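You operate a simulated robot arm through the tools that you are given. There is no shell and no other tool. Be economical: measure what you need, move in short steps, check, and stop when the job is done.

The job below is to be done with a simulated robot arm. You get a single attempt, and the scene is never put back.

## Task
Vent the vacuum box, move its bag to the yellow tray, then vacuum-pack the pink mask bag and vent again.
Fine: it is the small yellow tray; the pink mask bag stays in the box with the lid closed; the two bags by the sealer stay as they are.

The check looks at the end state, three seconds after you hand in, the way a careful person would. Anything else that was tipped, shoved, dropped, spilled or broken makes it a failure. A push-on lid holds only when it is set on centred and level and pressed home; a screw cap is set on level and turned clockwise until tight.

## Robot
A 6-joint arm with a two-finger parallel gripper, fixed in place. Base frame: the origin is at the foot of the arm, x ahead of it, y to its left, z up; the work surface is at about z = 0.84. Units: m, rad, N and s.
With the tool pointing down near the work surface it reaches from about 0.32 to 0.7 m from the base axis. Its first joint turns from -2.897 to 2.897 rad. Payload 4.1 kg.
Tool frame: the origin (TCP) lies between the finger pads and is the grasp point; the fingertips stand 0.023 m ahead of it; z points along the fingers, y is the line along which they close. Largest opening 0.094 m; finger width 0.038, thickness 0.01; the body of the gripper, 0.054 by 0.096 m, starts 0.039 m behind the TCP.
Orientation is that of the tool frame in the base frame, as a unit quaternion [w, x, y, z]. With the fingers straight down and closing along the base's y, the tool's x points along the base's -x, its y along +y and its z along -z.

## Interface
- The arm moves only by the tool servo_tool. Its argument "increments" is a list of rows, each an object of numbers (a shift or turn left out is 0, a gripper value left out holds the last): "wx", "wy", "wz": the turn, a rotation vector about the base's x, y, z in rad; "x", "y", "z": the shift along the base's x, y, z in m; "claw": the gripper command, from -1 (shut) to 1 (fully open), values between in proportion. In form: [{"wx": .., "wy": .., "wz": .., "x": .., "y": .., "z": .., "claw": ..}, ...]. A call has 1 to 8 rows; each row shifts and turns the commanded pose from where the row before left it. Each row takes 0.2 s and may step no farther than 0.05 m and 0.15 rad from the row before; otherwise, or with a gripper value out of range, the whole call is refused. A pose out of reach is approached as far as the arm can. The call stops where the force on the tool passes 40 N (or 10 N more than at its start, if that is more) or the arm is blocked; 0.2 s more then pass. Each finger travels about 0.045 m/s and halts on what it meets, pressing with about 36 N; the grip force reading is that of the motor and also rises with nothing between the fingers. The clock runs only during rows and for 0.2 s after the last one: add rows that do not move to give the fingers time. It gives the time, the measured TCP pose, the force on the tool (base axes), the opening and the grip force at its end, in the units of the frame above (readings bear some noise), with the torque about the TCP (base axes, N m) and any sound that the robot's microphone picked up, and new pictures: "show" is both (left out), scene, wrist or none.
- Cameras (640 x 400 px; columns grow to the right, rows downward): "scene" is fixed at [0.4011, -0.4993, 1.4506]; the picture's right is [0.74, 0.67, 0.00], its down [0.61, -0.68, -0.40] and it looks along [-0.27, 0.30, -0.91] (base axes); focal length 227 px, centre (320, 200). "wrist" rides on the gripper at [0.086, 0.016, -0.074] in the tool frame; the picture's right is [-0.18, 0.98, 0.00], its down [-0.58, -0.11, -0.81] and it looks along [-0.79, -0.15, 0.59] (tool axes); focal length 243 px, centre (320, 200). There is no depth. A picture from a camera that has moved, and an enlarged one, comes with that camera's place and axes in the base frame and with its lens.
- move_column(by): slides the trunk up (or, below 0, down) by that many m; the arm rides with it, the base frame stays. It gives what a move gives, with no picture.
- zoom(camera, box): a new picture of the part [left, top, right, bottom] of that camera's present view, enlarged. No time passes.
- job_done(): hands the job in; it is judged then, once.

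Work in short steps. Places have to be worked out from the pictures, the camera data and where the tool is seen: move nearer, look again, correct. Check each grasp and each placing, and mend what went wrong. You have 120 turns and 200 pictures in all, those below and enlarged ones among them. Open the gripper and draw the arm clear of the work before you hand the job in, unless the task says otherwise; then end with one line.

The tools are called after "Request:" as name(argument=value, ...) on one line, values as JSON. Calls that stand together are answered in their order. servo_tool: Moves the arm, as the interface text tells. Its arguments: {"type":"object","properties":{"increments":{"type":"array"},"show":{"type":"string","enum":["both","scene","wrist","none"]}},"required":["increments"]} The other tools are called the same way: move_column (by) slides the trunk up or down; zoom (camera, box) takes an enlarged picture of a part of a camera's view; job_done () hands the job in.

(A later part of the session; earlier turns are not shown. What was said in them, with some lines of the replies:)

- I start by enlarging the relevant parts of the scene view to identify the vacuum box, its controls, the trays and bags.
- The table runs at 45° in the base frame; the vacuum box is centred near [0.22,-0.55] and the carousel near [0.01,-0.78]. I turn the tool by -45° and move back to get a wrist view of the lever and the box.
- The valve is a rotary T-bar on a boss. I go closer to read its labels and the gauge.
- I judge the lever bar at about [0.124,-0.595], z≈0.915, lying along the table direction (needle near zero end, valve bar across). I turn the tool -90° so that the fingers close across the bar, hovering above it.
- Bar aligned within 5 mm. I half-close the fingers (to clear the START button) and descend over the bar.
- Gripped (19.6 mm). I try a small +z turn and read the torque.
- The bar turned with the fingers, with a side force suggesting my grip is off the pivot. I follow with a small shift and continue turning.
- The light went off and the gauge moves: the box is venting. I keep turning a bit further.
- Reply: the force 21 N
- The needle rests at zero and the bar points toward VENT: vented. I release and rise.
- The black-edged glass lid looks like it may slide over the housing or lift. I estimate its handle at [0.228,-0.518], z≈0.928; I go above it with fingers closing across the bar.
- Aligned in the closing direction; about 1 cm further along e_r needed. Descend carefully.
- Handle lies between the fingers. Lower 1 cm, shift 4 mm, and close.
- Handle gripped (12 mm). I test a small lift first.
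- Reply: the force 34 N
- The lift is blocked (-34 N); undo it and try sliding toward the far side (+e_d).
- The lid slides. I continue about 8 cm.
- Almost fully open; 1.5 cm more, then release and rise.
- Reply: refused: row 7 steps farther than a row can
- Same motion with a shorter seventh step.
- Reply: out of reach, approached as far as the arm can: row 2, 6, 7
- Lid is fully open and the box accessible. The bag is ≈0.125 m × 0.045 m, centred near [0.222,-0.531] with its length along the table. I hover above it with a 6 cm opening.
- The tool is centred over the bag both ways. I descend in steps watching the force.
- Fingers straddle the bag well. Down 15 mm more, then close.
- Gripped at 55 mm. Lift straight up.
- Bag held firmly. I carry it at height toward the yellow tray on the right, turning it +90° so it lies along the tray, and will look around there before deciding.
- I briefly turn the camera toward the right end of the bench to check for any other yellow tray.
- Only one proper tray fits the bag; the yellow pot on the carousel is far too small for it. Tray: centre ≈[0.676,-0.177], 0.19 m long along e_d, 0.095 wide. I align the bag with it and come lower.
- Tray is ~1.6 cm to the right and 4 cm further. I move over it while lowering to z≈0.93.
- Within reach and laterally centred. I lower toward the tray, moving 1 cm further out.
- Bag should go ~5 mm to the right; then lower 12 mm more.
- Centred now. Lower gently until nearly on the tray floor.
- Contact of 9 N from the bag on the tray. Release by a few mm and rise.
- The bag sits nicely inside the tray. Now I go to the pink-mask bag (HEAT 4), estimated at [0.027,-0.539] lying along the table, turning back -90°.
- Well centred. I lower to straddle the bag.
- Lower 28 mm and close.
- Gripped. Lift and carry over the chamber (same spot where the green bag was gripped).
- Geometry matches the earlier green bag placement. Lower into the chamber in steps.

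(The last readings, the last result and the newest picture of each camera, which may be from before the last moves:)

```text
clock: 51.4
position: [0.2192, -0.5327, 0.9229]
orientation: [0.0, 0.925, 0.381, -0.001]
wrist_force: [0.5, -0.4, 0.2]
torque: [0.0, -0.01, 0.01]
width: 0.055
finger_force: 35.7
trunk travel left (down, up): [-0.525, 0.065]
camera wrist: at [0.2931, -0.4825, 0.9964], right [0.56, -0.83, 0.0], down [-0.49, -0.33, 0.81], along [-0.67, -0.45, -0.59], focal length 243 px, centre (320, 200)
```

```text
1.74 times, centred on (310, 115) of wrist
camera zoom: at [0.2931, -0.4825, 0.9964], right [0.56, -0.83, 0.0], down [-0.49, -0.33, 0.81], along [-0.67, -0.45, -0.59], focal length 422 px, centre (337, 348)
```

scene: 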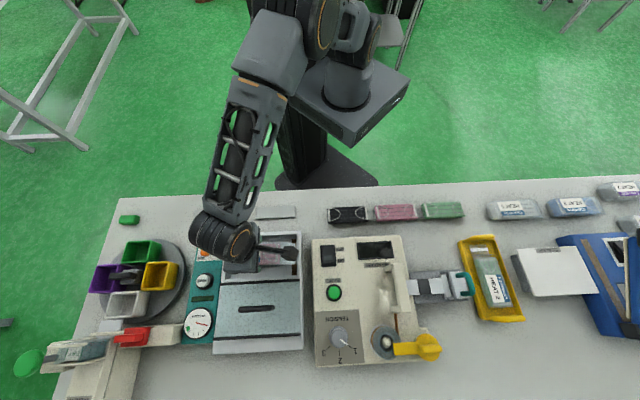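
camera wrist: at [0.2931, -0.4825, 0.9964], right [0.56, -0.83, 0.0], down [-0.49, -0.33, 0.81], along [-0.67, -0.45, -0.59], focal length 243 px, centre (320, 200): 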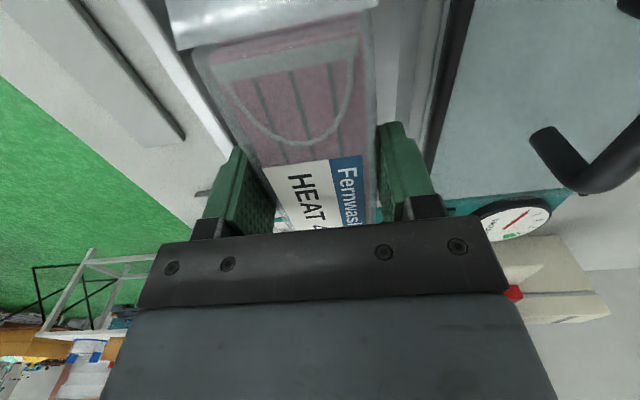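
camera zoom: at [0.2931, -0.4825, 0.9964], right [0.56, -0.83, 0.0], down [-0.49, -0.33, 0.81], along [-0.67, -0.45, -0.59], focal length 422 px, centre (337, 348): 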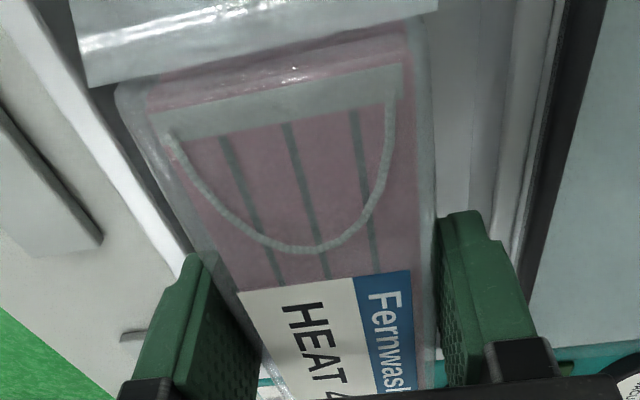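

The bag should go ~5 mm toward the far wall and ~3 mm left so the mouth clears the right wall but lies on the seal bar. Adjust and lower.

Request:
servo_tool(increments=[{"x": 0.001, "y": -0.006}, {"z": -0.015}, {"z": -0.008}], show="wrist")

Request:
zoom(camera="scene", box=[200, 215, 320, 300])

```text
clock: 52.2
position: [0.2207, -0.5381, 0.8984]
orientation: [0.0, 0.925, 0.381, 0.0]
wrist_force: [0.0, -0.1, -0.1]
torque: [0.0, 0.0, -0.03]
width: 0.055
finger_force: 35.9
trunk travel left (down, up): [-0.525, 0.065]
camera wrist: at [0.2941, -0.488, 0.974], right [0.56, -0.83, 0.0], down [-0.49, -0.33, 0.81], along [-0.67, -0.45, -0.59], focal length 243 px, centre (320, 200)
```

wrist: 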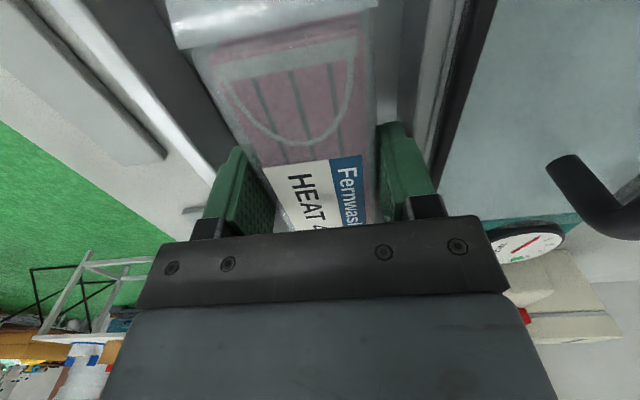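

```text
4.71 times, centred on (260, 258) of scene
camera zoom: at [0.4011, -0.4993, 1.4506], right [0.74, 0.67, 0.0], down [0.61, -0.68, -0.4], along [-0.27, 0.3, -0.91], focal length 1067 px, centre (602, -71)
```

zoom: 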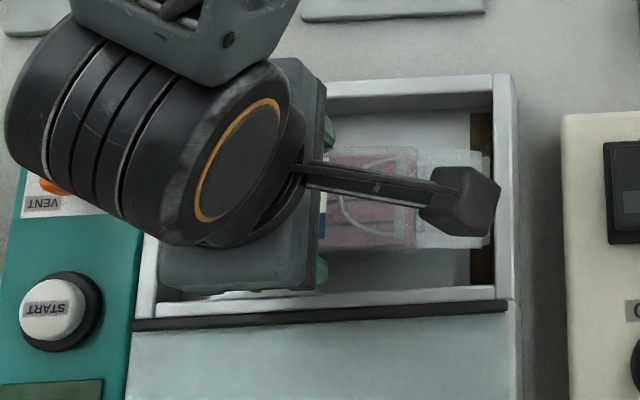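

No contact so far, bag is already below the rim. I lower the last centimetre.

Request:
servo_tool(increments=[{"x": -0.0007, "y": -0.0007, "z": -0.004}, {"z": -0.004}, {"z": -0.004}], show="none")

```text
clock: 53.0
position: [0.2189, -0.5396, 0.8881]
orientation: [0.0, 0.924, 0.382, 0.0]
wrist_force: [1.3, 0.9, -0.6]
torque: [0.02, -0.03, 0.01]
width: 0.0553
finger_force: 36.2
trunk travel left (down, up): [-0.525, 0.065]
```

Request:
servo_tool(increments=[{"z": -0.003}, {"z": -0.003}], show="none")

```text
clock: 53.6
position: [0.2201, -0.5379, 0.8813]
orientation: [0.0, 0.924, 0.381, 0.0]
wrist_force: [-0.3, 0.4, -0.5]
torque: [-0.02, 0.0, 0.01]
width: 0.0552
finger_force: 36.1
trunk travel left (down, up): [-0.525, 0.065]
```

Still no contact; continue down in small steps.

Request:
servo_tool(increments=[{"z": -0.003}, {"z": -0.003}, {"z": -0.003}], show="scene")

Request:
zoom(camera="scene", box=[200, 215, 320, 300])

```text
clock: 54.4
position: [0.2196, -0.5393, 0.8753]
orientation: [0.003, 0.924, 0.382, 0.001]
wrist_force: [0.5, -0.6, 20.9]
torque: [0.16, 0.01, 0.0]
width: 0.0555
finger_force: 36.0
trunk travel left (down, up): [-0.525, 0.065]
```

scene: 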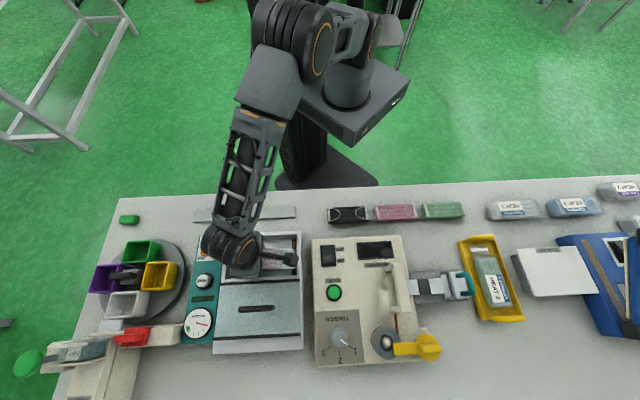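

```text
4.71 times, centred on (260, 258) of scene
camera zoom: at [0.4011, -0.4993, 1.4506], right [0.74, 0.67, 0.0], down [0.61, -0.68, -0.4], along [-0.27, 0.3, -0.91], focal length 1067 px, centre (602, -71)
```

zoom: 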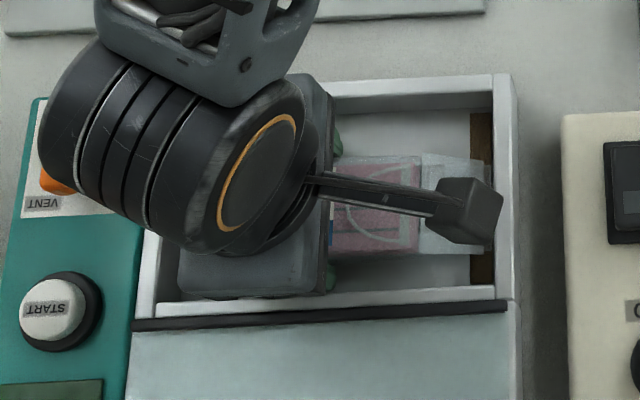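

The bag rests on the floor (21 N). Release and rise.

Request:
servo_tool(increments=[{"z": 0.003, "claw": 0.32}, {"claw": 0.32}, {"z": 0.02}, {"z": 0.04}, {"z": 0.04}, {"z": 0.04}, {"x": -0.03, "y": 0.03}, {"x": -0.03, "y": 0.03}])

Request:
zoom(camera="scene", box=[200, 215, 320, 300])

Request:
zoom(camera="wrist", box=[280, 0, 480, 150])

```text
clock: 56.2
position: [0.1591, -0.476, 1.0163]
orientation: [-0.001, 0.924, 0.381, 0.0]
wrist_force: [-0.6, -0.4, -0.5]
torque: [-0.01, -0.04, 0.01]
width: 0.0619
finger_force: 0.0
trunk travel left (down, up): [-0.525, 0.065]
camera wrist: at [0.2331, -0.426, 1.0922], right [0.56, -0.83, 0.0], down [-0.49, -0.33, 0.81], along [-0.67, -0.45, -0.59], focal length 243 px, centre (320, 200)
```

scene: 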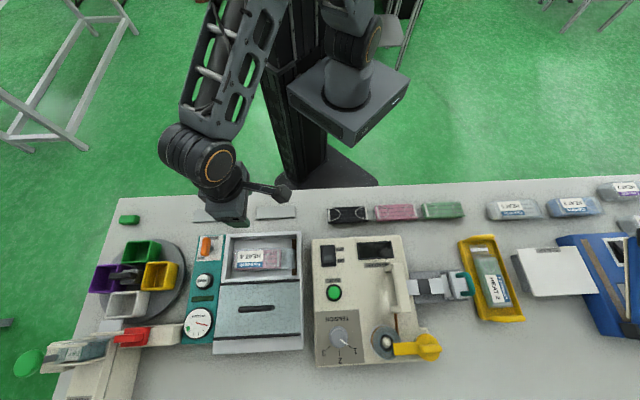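
wrist: 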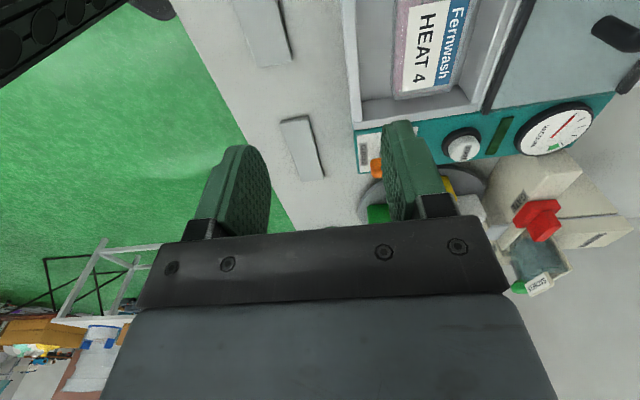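

```text
4.71 times, centred on (260, 258) of scene
camera zoom: at [0.4011, -0.4993, 1.4506], right [0.74, 0.67, 0.0], down [0.61, -0.68, -0.4], along [-0.27, 0.3, -0.91], focal length 1067 px, centre (602, -71)
```

zoom: 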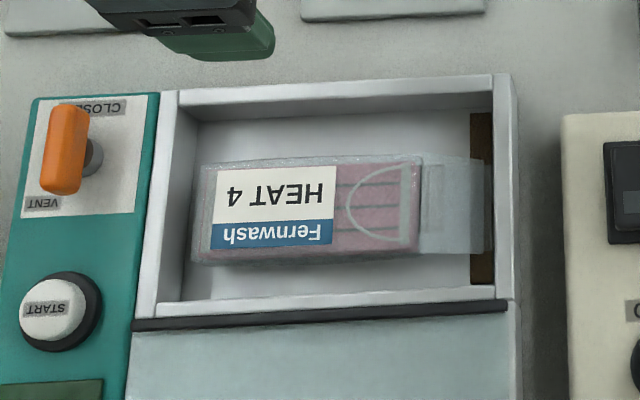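

```text
2.67 times, centred on (380, 75) of wrist
camera zoom: at [0.2331, -0.426, 1.0922], right [0.56, -0.83, 0.0], down [-0.49, -0.33, 0.81], along [-0.67, -0.45, -0.59], focal length 647 px, centre (160, 533)
```

zoom: 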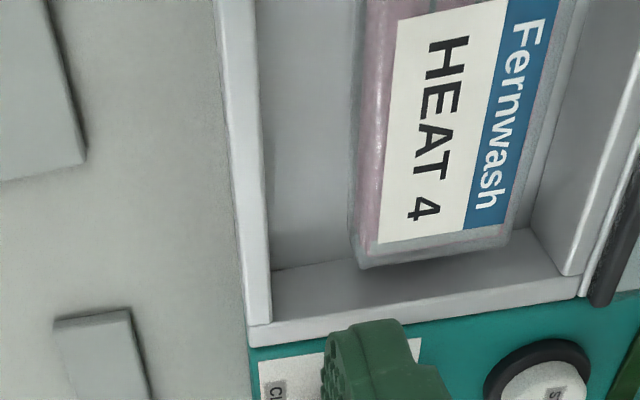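

The pink bag lies well in the chamber with its mouth over the seal bar. Next I go back to the lid handle, estimated at [0.316,-0.597].

Request:
servo_tool(increments=[{"x": 0.033, "y": -0.025, "claw": 0.06}, {"x": 0.033, "y": -0.025}, {"x": 0.033, "y": -0.025}, {"x": 0.03, "y": -0.024, "z": -0.02}, {"x": 0.026, "y": -0.02, "z": -0.025}])

```text
clock: 57.4
position: [0.3165, -0.5961, 0.9712]
orientation: [-0.001, 0.925, 0.381, 0.0]
wrist_force: [0.2, -0.7, -0.3]
torque: [0.0, 0.01, 0.0]
width: 0.0496
finger_force: 0.1
trunk travel left (down, up): [-0.525, 0.065]
camera wrist: at [0.39, -0.547, 1.0455], right [0.56, -0.83, 0.0], down [-0.49, -0.33, 0.81], along [-0.67, -0.45, -0.59], focal length 243 px, centre (320, 200)
```

scene: 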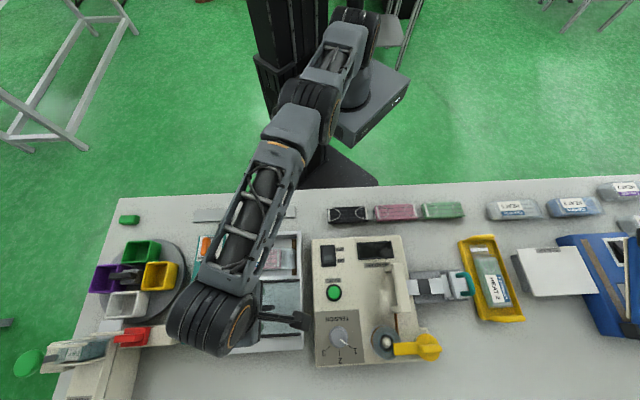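
wrist: 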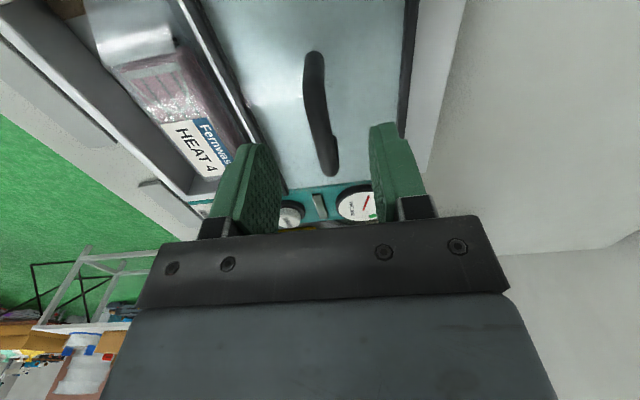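

Handle centred between the fingers. Descend and grip.

Request:
servo_tool(increments=[{"z": -0.02}, {"z": -0.02}, {"claw": -1}, {"claw": -1}, {"claw": -1}, {"claw": -1}], show="wrist")

```text
clock: 58.8
position: [0.315, -0.5963, 0.93]
orientation: [-0.001, 0.924, 0.382, 0.0]
wrist_force: [-1.2, -0.3, -0.9]
torque: [-0.05, 0.05, 0.64]
width: 0.0116
finger_force: 44.8
trunk travel left (down, up): [-0.525, 0.065]
camera wrist: at [0.3888, -0.5469, 1.0046], right [0.56, -0.83, 0.0], down [-0.49, -0.33, 0.81], along [-0.67, -0.45, -0.59], focal length 243 px, centre (320, 200)
```

wrist: 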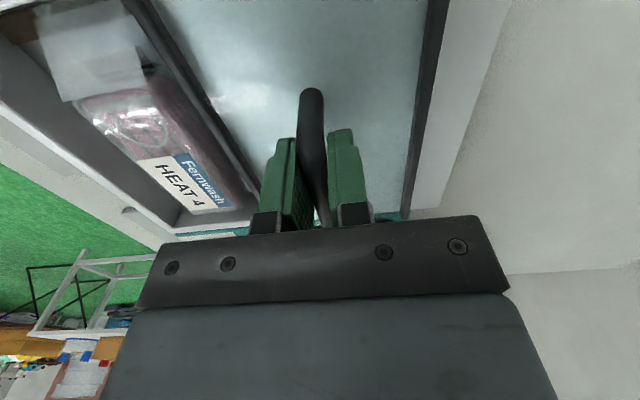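

Gripped. Slide the lid back by 11 cm.

Request:
servo_tool(increments=[{"x": -0.01, "y": 0.01}, {"x": -0.01, "y": 0.01}, {"x": -0.01, "y": 0.01}, {"x": -0.01, "y": 0.01}, {"x": -0.01, "y": 0.01}, {"x": -0.01, "y": 0.01}, {"x": -0.01, "y": 0.01}, {"x": -0.007, "y": 0.007}])

Request:
zoom(camera="scene", box=[180, 215, 320, 300])

```text
clock: 60.6
position: [0.2365, -0.5192, 0.93]
orientation: [-0.002, 0.925, 0.381, 0.0]
wrist_force: [10.2, 14.1, -5.1]
torque: [-0.11, 0.13, 0.62]
width: 0.0117
finger_force: 45.4
trunk travel left (down, up): [-0.525, 0.065]
camera wrist: at [0.3114, -0.4694, 1.0046], right [0.56, -0.83, 0.0], down [-0.49, -0.33, 0.81], along [-0.67, -0.45, -0.59], focal length 243 px, centre (320, 200)
```

scene: 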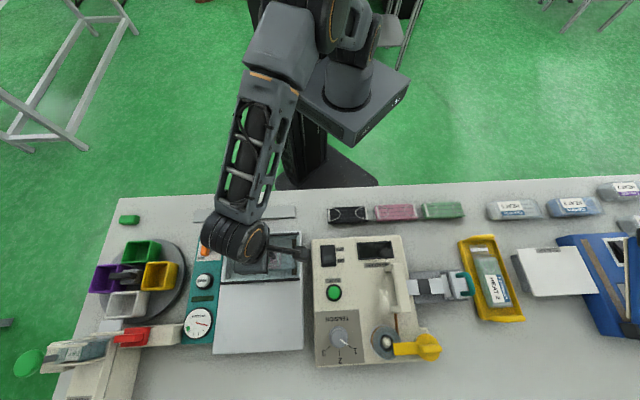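
wrist: 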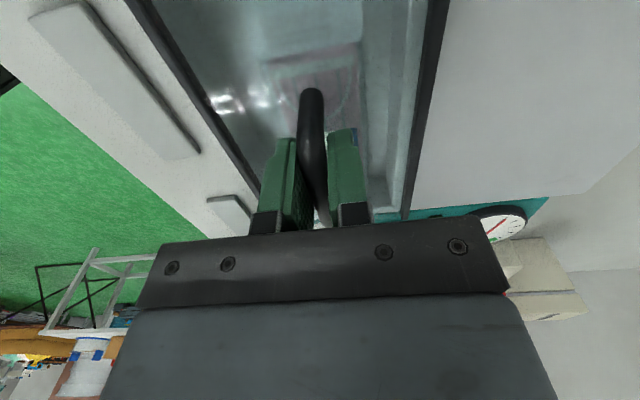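

```text
4.57 times, centred on (250, 258) of scene
camera zoom: at [0.4011, -0.4993, 1.4506], right [0.74, 0.67, 0.0], down [0.61, -0.68, -0.4], along [-0.27, 0.3, -0.91], focal length 1036 px, centre (640, -63)
```

zoom: 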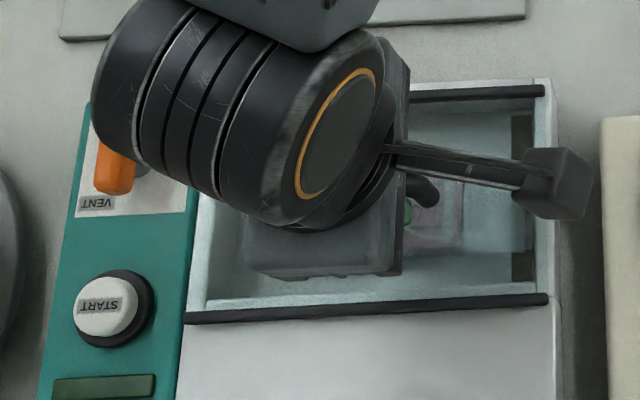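

Nearly closed; a few mm more until it stops.

Request:
servo_tool(increments=[{"x": 0.002, "y": 0.002}, {"x": -0.002, "y": 0.002}, {"x": -0.002, "y": 0.002}, {"x": -0.002, "y": 0.002}], show="none")

Request:
zoom(camera="scene", box=[180, 215, 320, 300])

```text
clock: 61.6
position: [0.2334, -0.5151, 0.9297]
orientation: [0.001, 0.924, 0.381, 0.0]
wrist_force: [3.8, -12.4, -17.1]
torque: [0.51, -0.48, 0.5]
width: 0.0117
finger_force: 44.7
trunk travel left (down, up): [-0.525, 0.065]
```

```text
4.57 times, centred on (250, 258) of scene
camera zoom: at [0.4011, -0.4993, 1.4506], right [0.74, 0.67, 0.0], down [0.61, -0.68, -0.4], along [-0.27, 0.3, -0.91], focal length 1036 px, centre (640, -63)
```

zoom: 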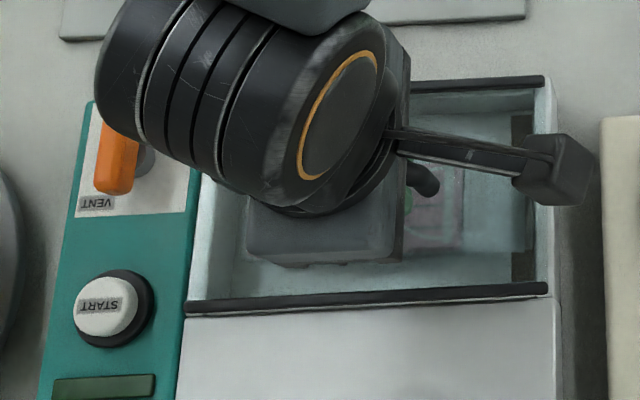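

The lid hit its stop (handle back at the original place). Release, rise, and go to the valve lever with fingers closing across it (turn +90°).

Request:
servo_tool(increments=[{"claw": -0.2}, {"claw": -0.2}, {"z": 0.03}, {"z": 0.04}, {"wz": 0.14, "x": -0.014, "y": -0.01}, {"wz": 0.14, "x": -0.014, "y": -0.01}, {"wz": 0.14, "x": -0.014, "y": -0.01}, {"wz": 0.14, "x": -0.014, "y": -0.01}], show="scene")

Request:
servo_tool(increments=[{"wz": 0.14, "x": -0.014, "y": -0.01}, {"wz": 0.14, "x": -0.014, "y": -0.01}, {"wz": 0.14, "x": -0.014, "y": -0.01}, {"wz": 0.14, "x": -0.014, "y": -0.008}, {"wz": 0.14, "x": -0.003}, {"wz": 0.14}, {"wz": 0.146}, {"claw": -0.05}])

```text
clock: 63.4
position: [0.1765, -0.5545, 1.0009]
orientation: [-0.001, 0.783, 0.623, 0.0]
wrist_force: [-0.1, -0.2, -0.5]
torque: [0.01, 0.03, -0.01]
width: 0.0377
finger_force: 0.0
trunk travel left (down, up): [-0.525, 0.065]
```

scene: 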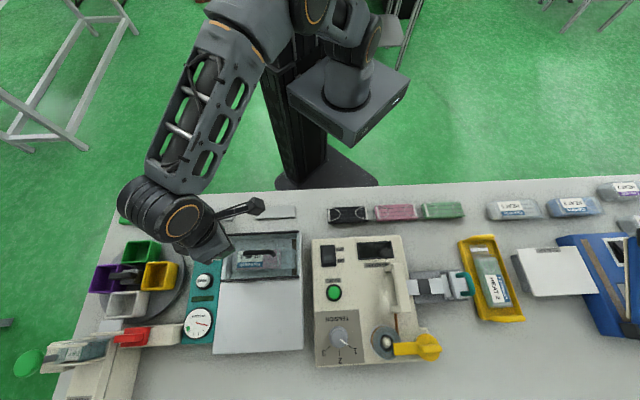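

```text
clock: 65.2
position: [0.1176, -0.5905, 1.0013]
orientation: [0.001, 0.395, 0.919, 0.0]
wrist_force: [-1.0, -0.1, -0.4]
torque: [0.01, 0.01, 0.01]
width: 0.0445
finger_force: 0.1
trunk travel left (down, up): [-0.525, 0.065]
camera wrist: at [0.072, -0.5161, 1.0756], right [0.84, 0.54, 0.0], down [0.32, -0.5, 0.81], along [0.44, -0.68, -0.59], focal length 243 px, centre (320, 200)
```

scene: 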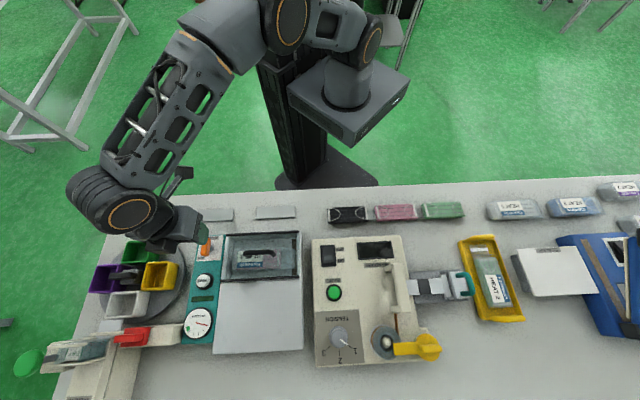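
wrist: 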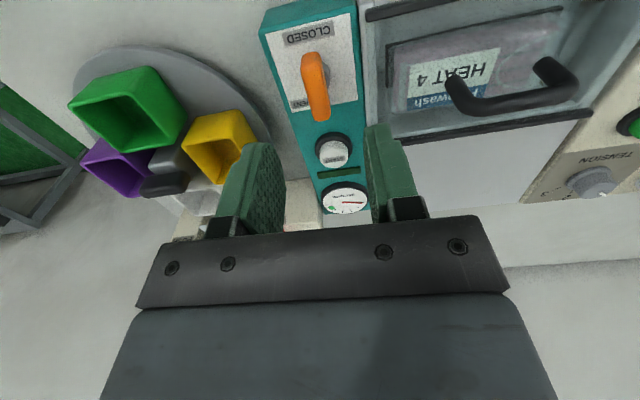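

Aligned with the bar. Descend and grip the lever.

Request:
servo_tool(increments=[{"z": -0.03, "claw": -0.15}, {"z": -0.03}, {"z": -0.022}, {"claw": -1}, {"claw": -1}, {"claw": -1}], show="wrist")

```text
clock: 66.6
position: [0.116, -0.5924, 0.9182]
orientation: [0.001, 0.397, 0.918, 0.0]
wrist_force: [-8.2, -7.0, -1.8]
torque: [-0.78, -0.39, -0.01]
width: 0.0194
finger_force: 44.7
trunk travel left (down, up): [-0.525, 0.065]
camera wrist: at [0.0696, -0.518, 0.9925], right [0.84, 0.54, 0.0], down [0.32, -0.5, 0.81], along [0.44, -0.68, -0.59], focal length 243 px, centre (320, 200)
```

wrist: 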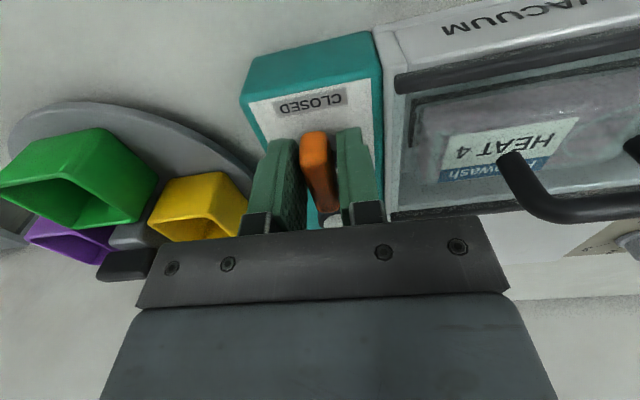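

Lever gripped. Turn -90° back toward CLOSED, following the small pivot offset.

Request:
servo_tool(increments=[{"x": -0.001, "y": -0.001}, {"wz": -0.11, "x": 0.0005, "y": 0.0002}, {"wz": -0.11, "x": 0.0005, "y": 0.0002}, {"wz": -0.11, "x": 0.0005, "y": 0.0002}, {"wz": -0.11, "x": 0.0005, "y": 0.0002}, {"wz": -0.11, "x": 0.0005, "y": 0.0002}, {"wz": -0.11, "x": 0.0005, "y": 0.0002}, {"wz": -0.11, "x": 0.0005, "y": 0.0002}], show="none")

Request:
servo_tool(increments=[{"wz": -0.11, "x": 0.0005, "y": -0.0002}, {"wz": -0.11, "x": 0.0005, "y": -0.0002}, {"wz": -0.11, "x": 0.0005, "y": -0.0002}, {"wz": -0.11, "x": 0.0005, "y": -0.0002}, {"wz": -0.11, "x": 0.0005, "y": -0.0002}, {"wz": -0.11, "x": 0.0005, "y": -0.0002}])

```text
clock: 68.4
position: [0.1195, -0.5918, 0.917]
orientation: [0.0, 0.713, 0.701, 0.0]
wrist_force: [-9.1, -10.1, -1.8]
torque: [1.12, 0.25, -0.04]
width: 0.0197
finger_force: 45.0
trunk travel left (down, up): [-0.525, 0.065]
```

```text
clock: 69.8
position: [0.123, -0.5922, 0.9182]
orientation: [0.0, 0.901, 0.433, 0.0]
wrist_force: [-13.1, -8.2, -5.2]
torque: [-0.62, 0.69, -0.03]
width: 0.0195
finger_force: 45.2
trunk travel left (down, up): [-0.525, 0.065]
camera wrist: at [0.1901, -0.5345, 0.9927], right [0.65, -0.76, 0.0], down [-0.45, -0.39, 0.81], along [-0.61, -0.53, -0.59], focal length 243 px, centre (320, 200)
```

scene: 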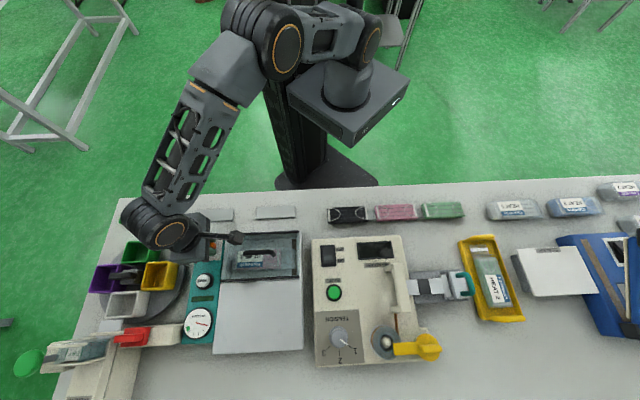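
wrist: 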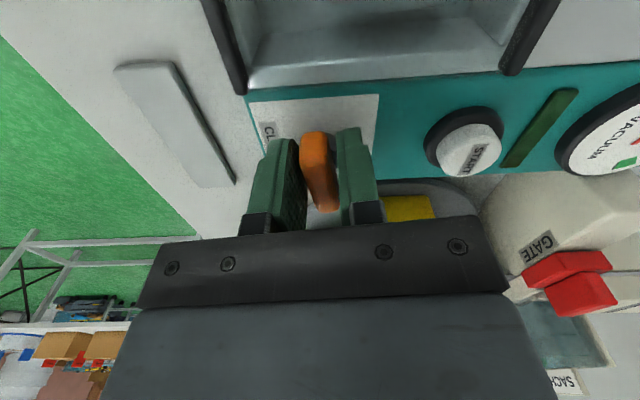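

6° remain; finish the turn, slightly pressing to the stop.

Request:
servo_tool(increments=[{"x": -0.001, "y": -0.001}, {"wz": -0.07}, {"wz": -0.06}, {}], show="wrist")

```text
clock: 70.8
position: [0.1223, -0.5938, 0.9174]
orientation: [-0.001, 0.927, 0.375, 0.0]
wrist_force: [-9.7, -0.8, -10.7]
torque: [-0.67, 0.67, -0.03]
width: 0.0194
finger_force: 45.1
trunk travel left (down, up): [-0.525, 0.065]
camera wrist: at [0.1972, -0.5441, 0.9928], right [0.55, -0.84, 0.0], down [-0.49, -0.33, 0.81], along [-0.67, -0.44, -0.59], focal length 243 px, centre (320, 200)
```

wrist: 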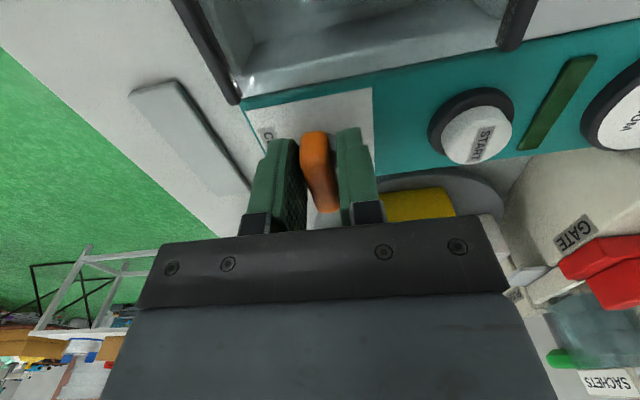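

Lever is across again (44°). Release, rise, close the fingers and look for the START button.

Request:
servo_tool(increments=[{"claw": -0.1}, {"claw": -0.1}, {"z": 0.03}, {"z": 0.04}, {"x": 0.025, "y": -0.025, "claw": -1}, {"x": 0.02, "y": -0.02}, {"claw": -1}])

Request:
zoom(camera="scene", box=[170, 220, 320, 350])

```text
clock: 72.4
position: [0.1684, -0.6379, 0.9873]
orientation: [0.0, 0.927, 0.375, -0.001]
wrist_force: [0.3, 0.5, 0.3]
torque: [0.01, -0.04, -0.01]
width: 0.0
finger_force: 31.0
trunk travel left (down, up): [-0.525, 0.065]
camera wrist: at [0.2426, -0.589, 1.0621], right [0.55, -0.83, 0.0], down [-0.49, -0.33, 0.81], along [-0.67, -0.44, -0.59], focal length 243 px, centre (320, 200)
```

scene: 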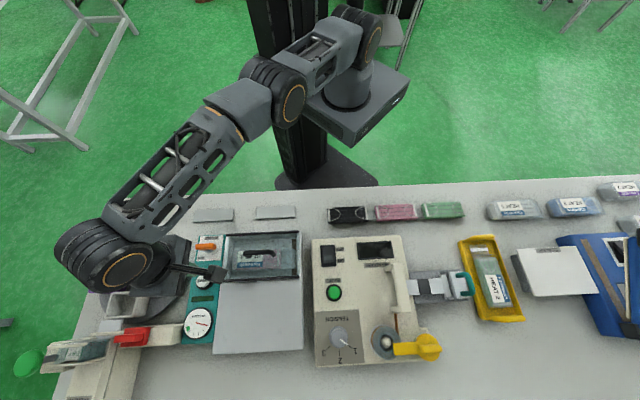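
wrist: 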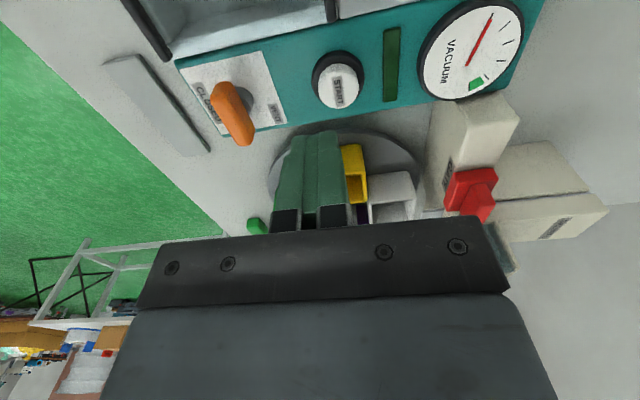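

```text
3.08 times, centred on (245, 285) of scene
camera zoom: at [0.4011, -0.4993, 1.4506], right [0.74, 0.67, 0.0], down [0.61, -0.68, -0.4], along [-0.27, 0.3, -0.91], focal length 698 px, centre (551, -62)
```

zoom: 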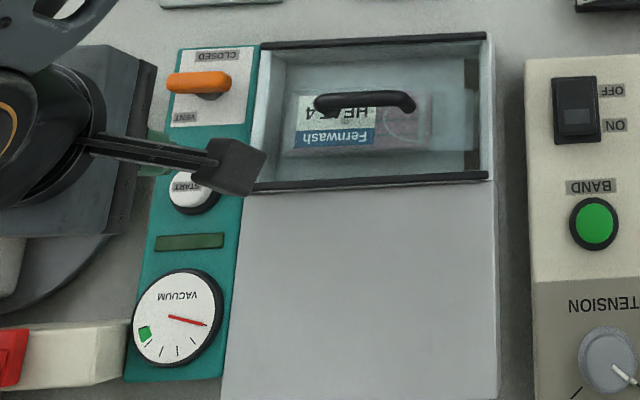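

Lid is closed and the bag inside. START button is at ≈[0.177,-0.647]. I go above and press down slowly.

Request:
servo_tool(increments=[{"x": 0.009, "y": -0.009, "claw": -1}, {"z": -0.03}, {"z": -0.015}, {"z": -0.005}], show="wrist")

```text
clock: 73.4
position: [0.1737, -0.6357, 0.9375]
orientation: [-0.001, 0.927, 0.374, 0.0]
wrist_force: [0.3, -0.2, -0.5]
torque: [0.0, -0.01, 0.01]
width: 0.0
finger_force: 35.3
out of reach, approached as far as the arm can: row 1
trunk travel left (down, up): [-0.525, 0.065]
camera wrist: at [0.2495, -0.587, 1.0121], right [0.55, -0.83, 0.0], down [-0.49, -0.33, 0.81], along [-0.67, -0.44, -0.59], focal length 243 px, centre (320, 200)
```

wrist: 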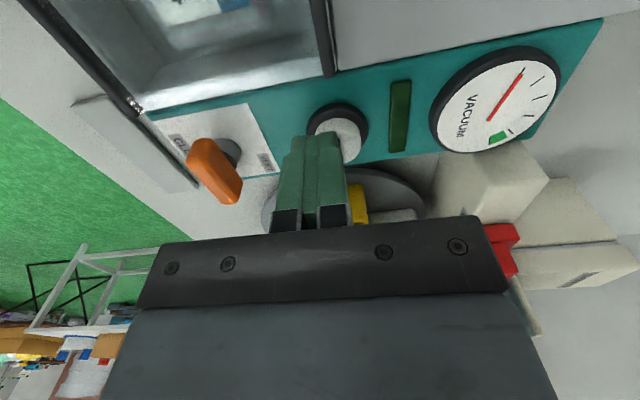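

The button is still ~1 cm further out; shift there at this lower height.

Request:
servo_tool(increments=[{"x": 0.003, "y": -0.005}, {"x": 0.003, "y": -0.004}, {}], show="wrist")

```text
clock: 74.2
position: [0.1782, -0.6416, 0.9379]
orientation: [-0.001, 0.927, 0.374, 0.0]
wrist_force: [0.6, 0.3, 0.2]
torque: [-0.03, 0.0, -0.02]
width: 0.0
finger_force: 35.7
out of reach, approached as far as the arm can: row 2
trunk travel left (down, up): [-0.525, 0.065]
camera wrist: at [0.252, -0.5915, 1.0121], right [0.55, -0.83, 0.0], down [-0.49, -0.33, 0.81], along [-0.67, -0.44, -0.59], focal length 243 px, centre (320, 200)
```

wrist: 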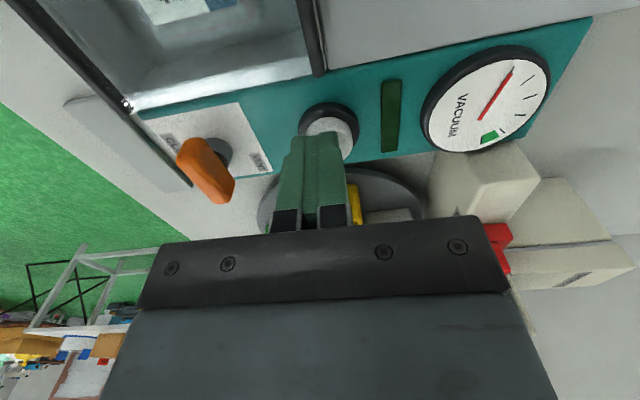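

Close enough (offset ~6 mm within a 16 mm radius); press down slowly, nudging outward.

Request:
servo_tool(increments=[{"z": -0.004, "x": 0.001, "y": -0.002}, {"z": -0.004, "x": 0.001, "y": -0.002}, {"z": -0.003}], show="none")

```text
clock: 75.0
position: [0.1793, -0.6431, 0.9263]
orientation: [0.001, 0.927, 0.375, 0.0]
wrist_force: [0.0, -1.5, 1.1]
torque: [-0.02, -0.02, -0.02]
width: 0.0
finger_force: 35.9
trunk travel left (down, up): [-0.525, 0.065]
```

Request:
servo_tool(increments=[{"z": -0.003, "x": 0.001, "y": -0.001}, {"z": -0.003}, {"z": -0.003}], show="wrist")

```text
clock: 75.8
position: [0.1807, -0.6417, 0.92]
orientation: [0.003, 0.927, 0.374, -0.001]
wrist_force: [-1.0, 0.6, 13.3]
torque: [-0.07, 0.11, 0.0]
width: 0.0
finger_force: 36.2
out of reach, approached as far as the arm can: row 1
trunk travel left (down, up): [-0.525, 0.065]
heard: click
camera wrist: at [0.254, -0.5925, 0.9946], right [0.55, -0.84, 0.0], down [-0.49, -0.32, 0.81], along [-0.67, -0.45, -0.59], focal length 243 px, centre (320, 200)
```

wrist: 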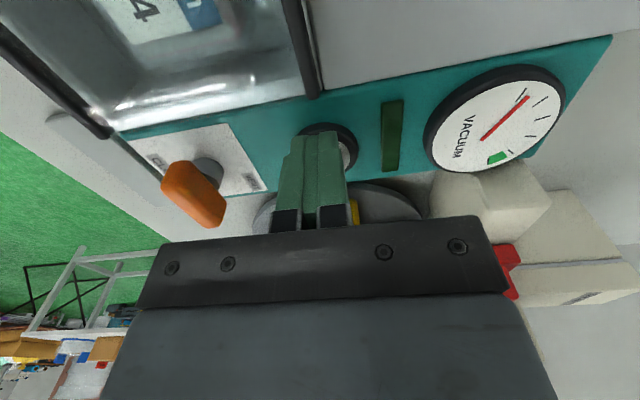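

A click was heard and the needle starts to move. I rise off the button and watch the gauge.

Request:
servo_tool(increments=[{"z": 0.02}, {"z": 0.03, "x": -0.01, "y": 0.01}, {"x": -0.02, "y": 0.02}, {"x": -0.025, "y": 0.025}, {"x": -0.02, "y": 0.02}, {}])

Request:
zoom(camera="scene", box=[170, 220, 320, 350])

```text
clock: 77.2
position: [0.1044, -0.5648, 0.9669]
orientation: [0.0, 0.927, 0.375, 0.0]
wrist_force: [0.2, -0.6, -0.4]
torque: [0.01, 0.02, -0.02]
width: 0.0
finger_force: 36.0
trunk travel left (down, up): [-0.525, 0.065]
camera wrist: at [0.1789, -0.5165, 1.0423], right [0.55, -0.83, 0.0], down [-0.49, -0.33, 0.81], along [-0.67, -0.44, -0.59], focal length 243 px, centre (320, 200)
```

scene: 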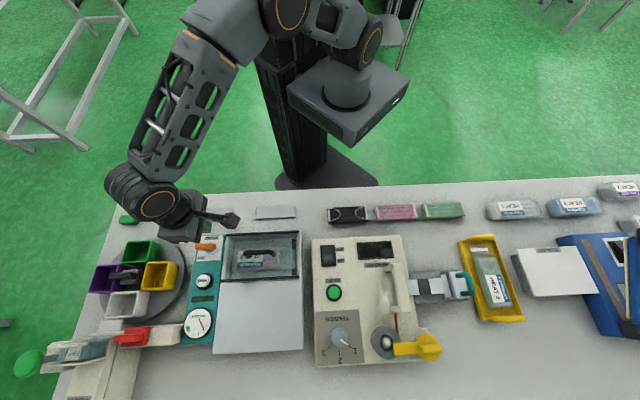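
wrist: 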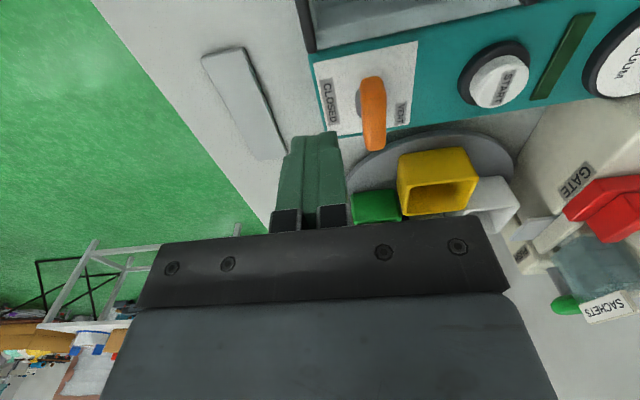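

```text
3.08 times, centred on (245, 285) of scene
camera zoom: at [0.4011, -0.4993, 1.4506], right [0.74, 0.67, 0.0], down [0.61, -0.68, -0.4], along [-0.27, 0.3, -0.91], focal length 698 px, centre (551, -62)
```

zoom: 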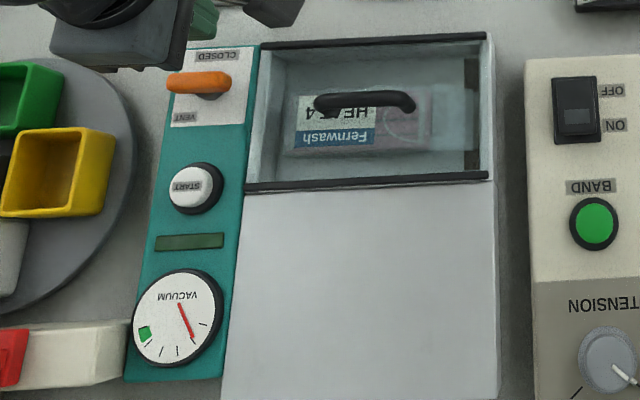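

Pumping works. While waiting I position over the lever again with the fingers partly open.

Request:
servo_tool(increments=[{"z": 0.018, "claw": 0.0}, {"x": 0.009, "y": -0.014, "claw": 0.0, "wz": 0.015}, {"x": 0.009, "y": -0.014}, {}, {}, {}, {}, {}], show="wrist")

Request:
zoom(camera="scene", box=[170, 220, 320, 350])

```text
clock: 79.0
position: [0.1242, -0.5951, 0.985]
orientation: [0.0, 0.924, 0.383, 0.001]
wrist_force: [0.6, -0.7, 0.6]
torque: [0.0, 0.02, 0.01]
width: 0.047
finger_force: 0.1
trunk travel left (down, up): [-0.525, 0.065]
camera wrist: at [0.1966, -0.5447, 1.0601], right [0.56, -0.83, 0.0], down [-0.49, -0.33, 0.81], along [-0.67, -0.45, -0.59], focal length 243 px, centre (320, 200)
```

wrist: 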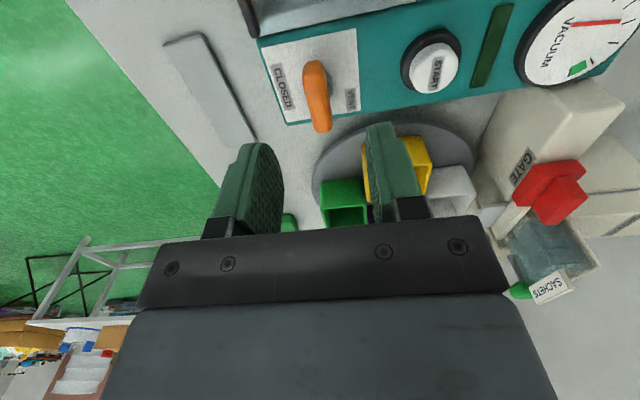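

```text
3.08 times, centred on (245, 285) of scene
camera zoom: at [0.4011, -0.4993, 1.4506], right [0.74, 0.67, 0.0], down [0.61, -0.68, -0.4], along [-0.27, 0.3, -0.91], focal length 698 px, centre (551, -62)
```

zoom: 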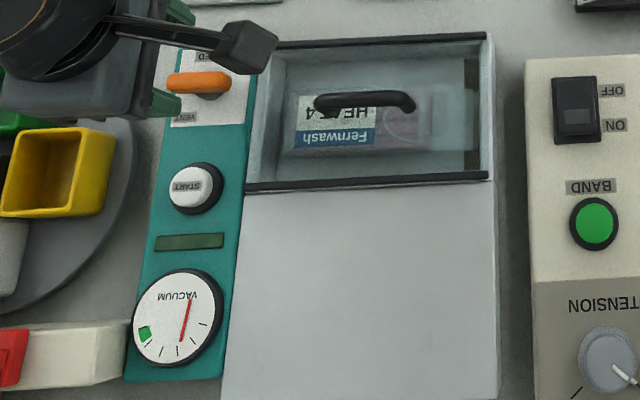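

Lever centred at u≈317; vacuum keeps rising. I wait (no motion) for the green zone and the light.

Request:
servo_tool(increments=[{}, {}, {}, {}, {}, {}, {}, {}], show="none")

Request:
servo_tool(increments=[{}, {}, {}, {}, {}, {}, {}, {}], show="none")

Request:
servo_tool(increments=[{}, {}, {}, {}, {}, {}, {}, {}], show="none")

Request:
zoom(camera="scene", box=[170, 220, 320, 350])

```text
clock: 80.8
position: [0.123, -0.5943, 0.9844]
orientation: [0.0, 0.924, 0.382, 0.0]
wrist_force: [-0.6, 0.1, -0.6]
torque: [0.01, -0.01, 0.01]
width: 0.0468
finger_force: 0.1
trunk travel left (down, up): [-0.525, 0.065]
```

```text
clock: 82.6
position: [0.1233, -0.5949, 0.9847]
orientation: [0.0, 0.924, 0.381, 0.001]
wrist_force: [0.1, 0.2, -0.5]
torque: [0.01, -0.02, 0.01]
width: 0.0469
finger_force: 0.1
trunk travel left (down, up): [-0.525, 0.065]
```

```text
clock: 84.4
position: [0.123, -0.5947, 0.9844]
orientation: [0.0, 0.924, 0.382, 0.0]
wrist_force: [0.2, 0.4, 0.4]
torque: [0.01, -0.01, 0.0]
width: 0.0468
finger_force: 0.1
trunk travel left (down, up): [-0.525, 0.065]
```

```text
3.08 times, centred on (245, 285) of scene
camera zoom: at [0.4011, -0.4993, 1.4506], right [0.74, 0.67, 0.0], down [0.61, -0.68, -0.4], along [-0.27, 0.3, -0.91], focal length 698 px, centre (551, -62)
```

zoom: 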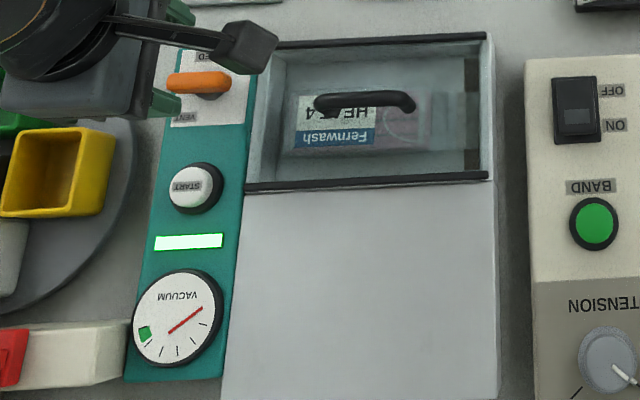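

The green light is on and the needle is back in the start-state position: packed and sealed. Now vent: grip the lever.

Request:
servo_tool(increments=[{"z": -0.03}, {"z": -0.03}, {"z": -0.006}, {"claw": -1}, {"claw": -1}, {"claw": -1}, {"claw": -1}], show="wrist")

Request:
zoom(camera="scene", box=[215, 225, 315, 290])

```text
clock: 86.0
position: [0.1219, -0.5943, 0.9177]
orientation: [-0.001, 0.925, 0.381, 0.001]
wrist_force: [-7.9, 12.2, -3.1]
torque: [0.26, 0.13, -0.06]
width: 0.0195
finger_force: 45.0
trunk travel left (down, up): [-0.525, 0.065]
camera wrist: at [0.1956, -0.5438, 0.993], right [0.56, -0.83, 0.0], down [-0.49, -0.33, 0.81], along [-0.67, -0.45, -0.59], focal length 243 px, centre (320, 200)
```

wrist: 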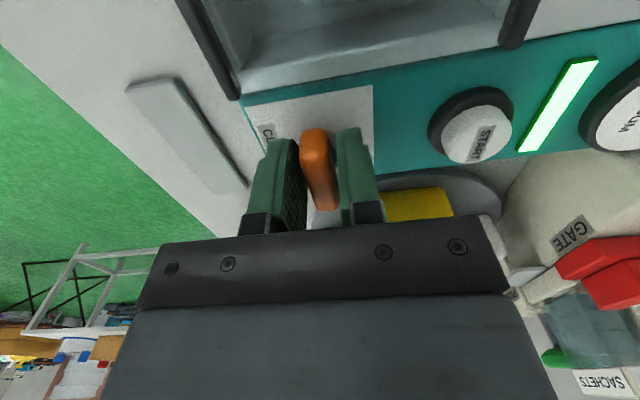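

```text
6.15 times, centred on (265, 258) of scene
camera zoom: at [0.4011, -0.4993, 1.4506], right [0.74, 0.67, 0.0], down [0.61, -0.68, -0.4], along [-0.27, 0.3, -0.91], focal length 1395 px, centre (658, -154)
```

zoom: 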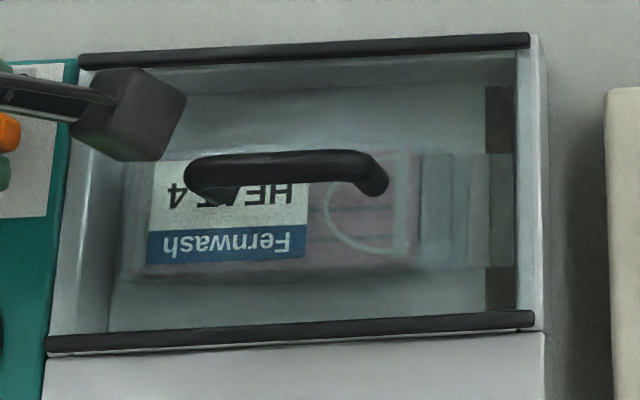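

Gripped; bag looks shrunk with its mouth on the seal bar. Turn the lever +90° to VENT.

Request:
servo_tool(increments=[{"x": -0.0008, "y": 0.0012}, {"wz": 0.11, "x": -0.0004}, {"wz": 0.11, "x": -0.0004}, {"wz": 0.11, "x": -0.0004}, {"wz": 0.11, "x": -0.0004}, {"wz": 0.11, "x": -0.0004}, {"wz": 0.11, "x": -0.0004}, {"wz": 0.11, "x": -0.0004}], show="none")

Request:
servo_tool(increments=[{"wz": 0.11, "x": -0.0004}, {"wz": 0.11, "x": -0.0004}, {"wz": 0.11, "x": -0.0004}, {"wz": 0.11, "x": -0.0004}, {"wz": 0.11}, {"wz": 0.11}, {"wz": 0.12}, {}])

Request:
zoom(camera="scene", box=[170, 220, 320, 350])

```text
clock: 87.8
position: [0.1191, -0.5925, 0.9187]
orientation: [-0.002, 0.712, 0.702, 0.002]
wrist_force: [-2.6, 13.4, -21.0]
torque: [0.16, -0.06, 0.01]
width: 0.0196
finger_force: 44.7
trunk travel left (down, up): [-0.525, 0.065]
```

```text
clock: 89.6
position: [0.1172, -0.5936, 0.9177]
orientation: [-0.001, 0.393, 0.92, 0.002]
wrist_force: [-4.6, 10.6, -20.5]
torque: [0.54, 0.59, 0.08]
width: 0.0196
finger_force: 45.1
trunk travel left (down, up): [-0.525, 0.065]
camera wrist: at [0.0702, -0.5196, 0.9933], right [0.84, 0.55, 0.0], down [0.32, -0.5, 0.8], along [0.44, -0.67, -0.59], focal length 243 px, centre (320, 200)
```

scene: 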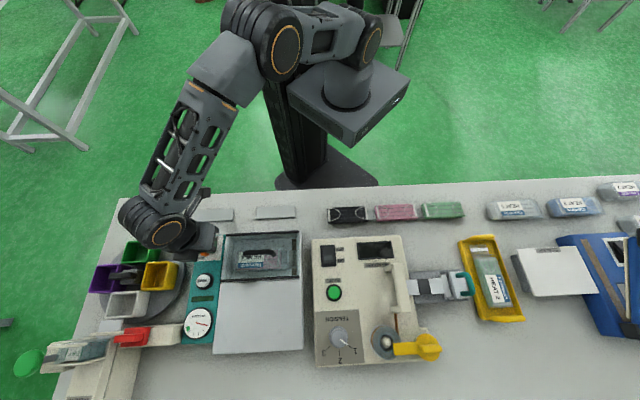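
wrist: 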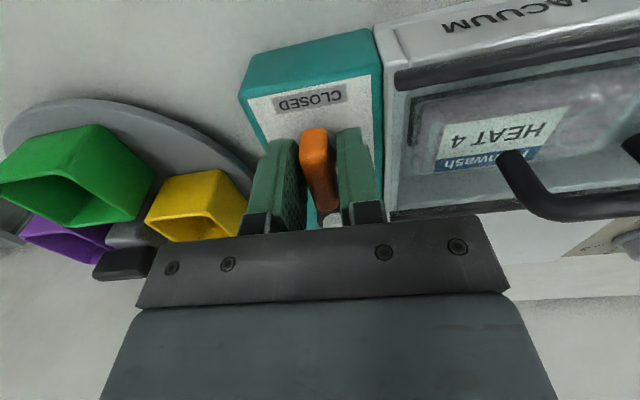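

```text
3.08 times, centred on (245, 285) of scene
camera zoom: at [0.4011, -0.4993, 1.4506], right [0.74, 0.67, 0.0], down [0.61, -0.68, -0.4], along [-0.27, 0.3, -0.91], focal length 698 px, centre (551, -62)
```

zoom: 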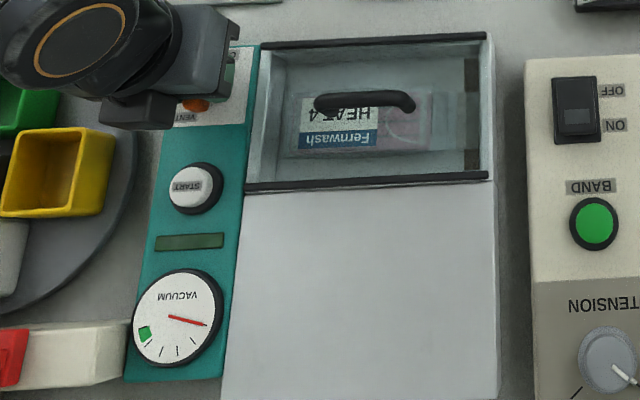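

The gauge is back to zero: vented. Release, rise and retreat clear of the bench.

Request:
servo_tool(increments=[{"claw": -0.1}, {"claw": -0.1}, {"z": 0.03}, {"z": 0.04}, {"z": 0.04}, {"x": -0.02, "y": 0.04}, {"x": -0.02, "y": 0.04}, {"x": -0.02, "y": 0.04, "claw": 1}], show="none")

Request:
servo_tool(increments=[{"y": 0.04, "z": 0.02}, {"y": 0.04, "z": 0.02}, {}, {}])

Request:
zoom(camera="scene", box=[170, 200, 320, 350])

Request:
zoom(camera="scene", box=[420, 170, 640, 340])

```text
clock: 91.4
position: [0.0558, -0.4745, 1.0289]
orientation: [0.0, 0.394, 0.919, 0.0]
wrist_force: [-0.2, 0.1, 0.5]
torque: [-0.06, 0.02, -0.02]
width: 0.0772
finger_force: 0.1
trunk travel left (down, up): [-0.525, 0.065]
```

```text
clock: 92.4
position: [0.0563, -0.395, 1.0683]
orientation: [0.0, 0.394, 0.919, 0.0]
wrist_force: [-0.8, -0.1, 0.4]
torque: [-0.02, 0.01, 0.0]
width: 0.094
finger_force: 0.0
trunk travel left (down, up): [-0.525, 0.065]
camera wrist: at [0.0091, -0.3201, 1.1423], right [0.84, 0.55, 0.0], down [0.32, -0.5, 0.81], along [0.44, -0.68, -0.59], focal length 243 px, centre (320, 200)
```

scene: 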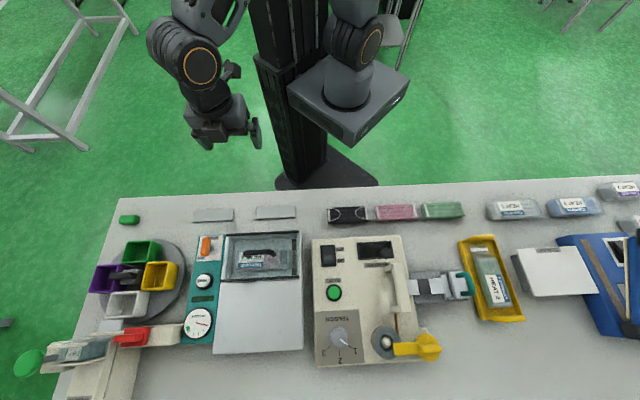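
wrist: 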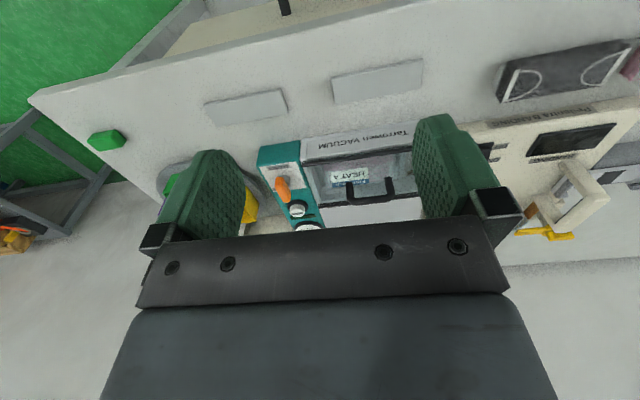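

```text
2.67 times, centred on (245, 275) of scene
camera zoom: at [0.4011, -0.4993, 1.4506], right [0.74, 0.67, 0.0], down [0.61, -0.68, -0.4], along [-0.27, 0.3, -0.91], focal length 604 px, centre (520, 0)
```

zoom: 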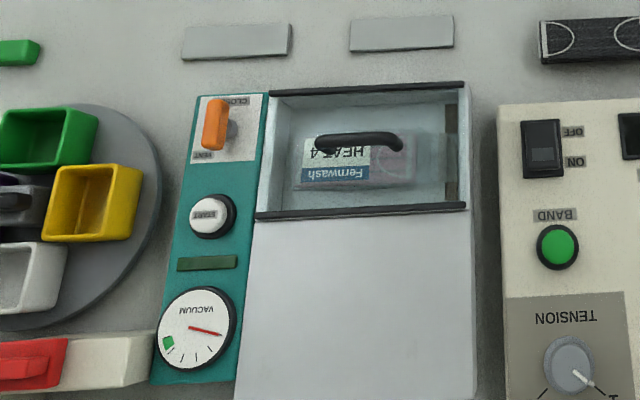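

```text
2.35 times, centred on (530, 255) of scene
camera zoom: at [0.4011, -0.4993, 1.4506], right [0.74, 0.67, 0.0], down [0.61, -0.68, -0.4], along [-0.27, 0.3, -0.91], focal length 533 px, centre (-174, 71)
```

zoom: 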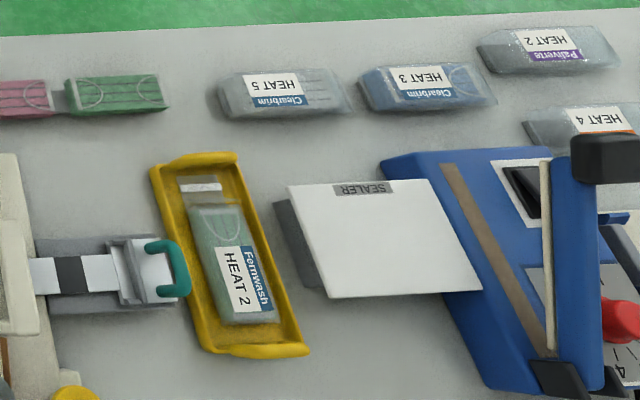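

Everything is in its end state: bag in the yellow tray, pink bag packed in the closed, vented box, arm clear and gripper open. Handing in.

Request:
job_done()

```text
The job is handed in.
```

I vented the box and moved its bag (HEAT 2) to the yellow tray beside the banding machine. I then vacuum-packed the pink mask bag (HEAT 4) in the closed box and vented again. I took "small yellow tray" to mean that flat tray, because the yellow pot on the carousel is too small for the bag to lie in.
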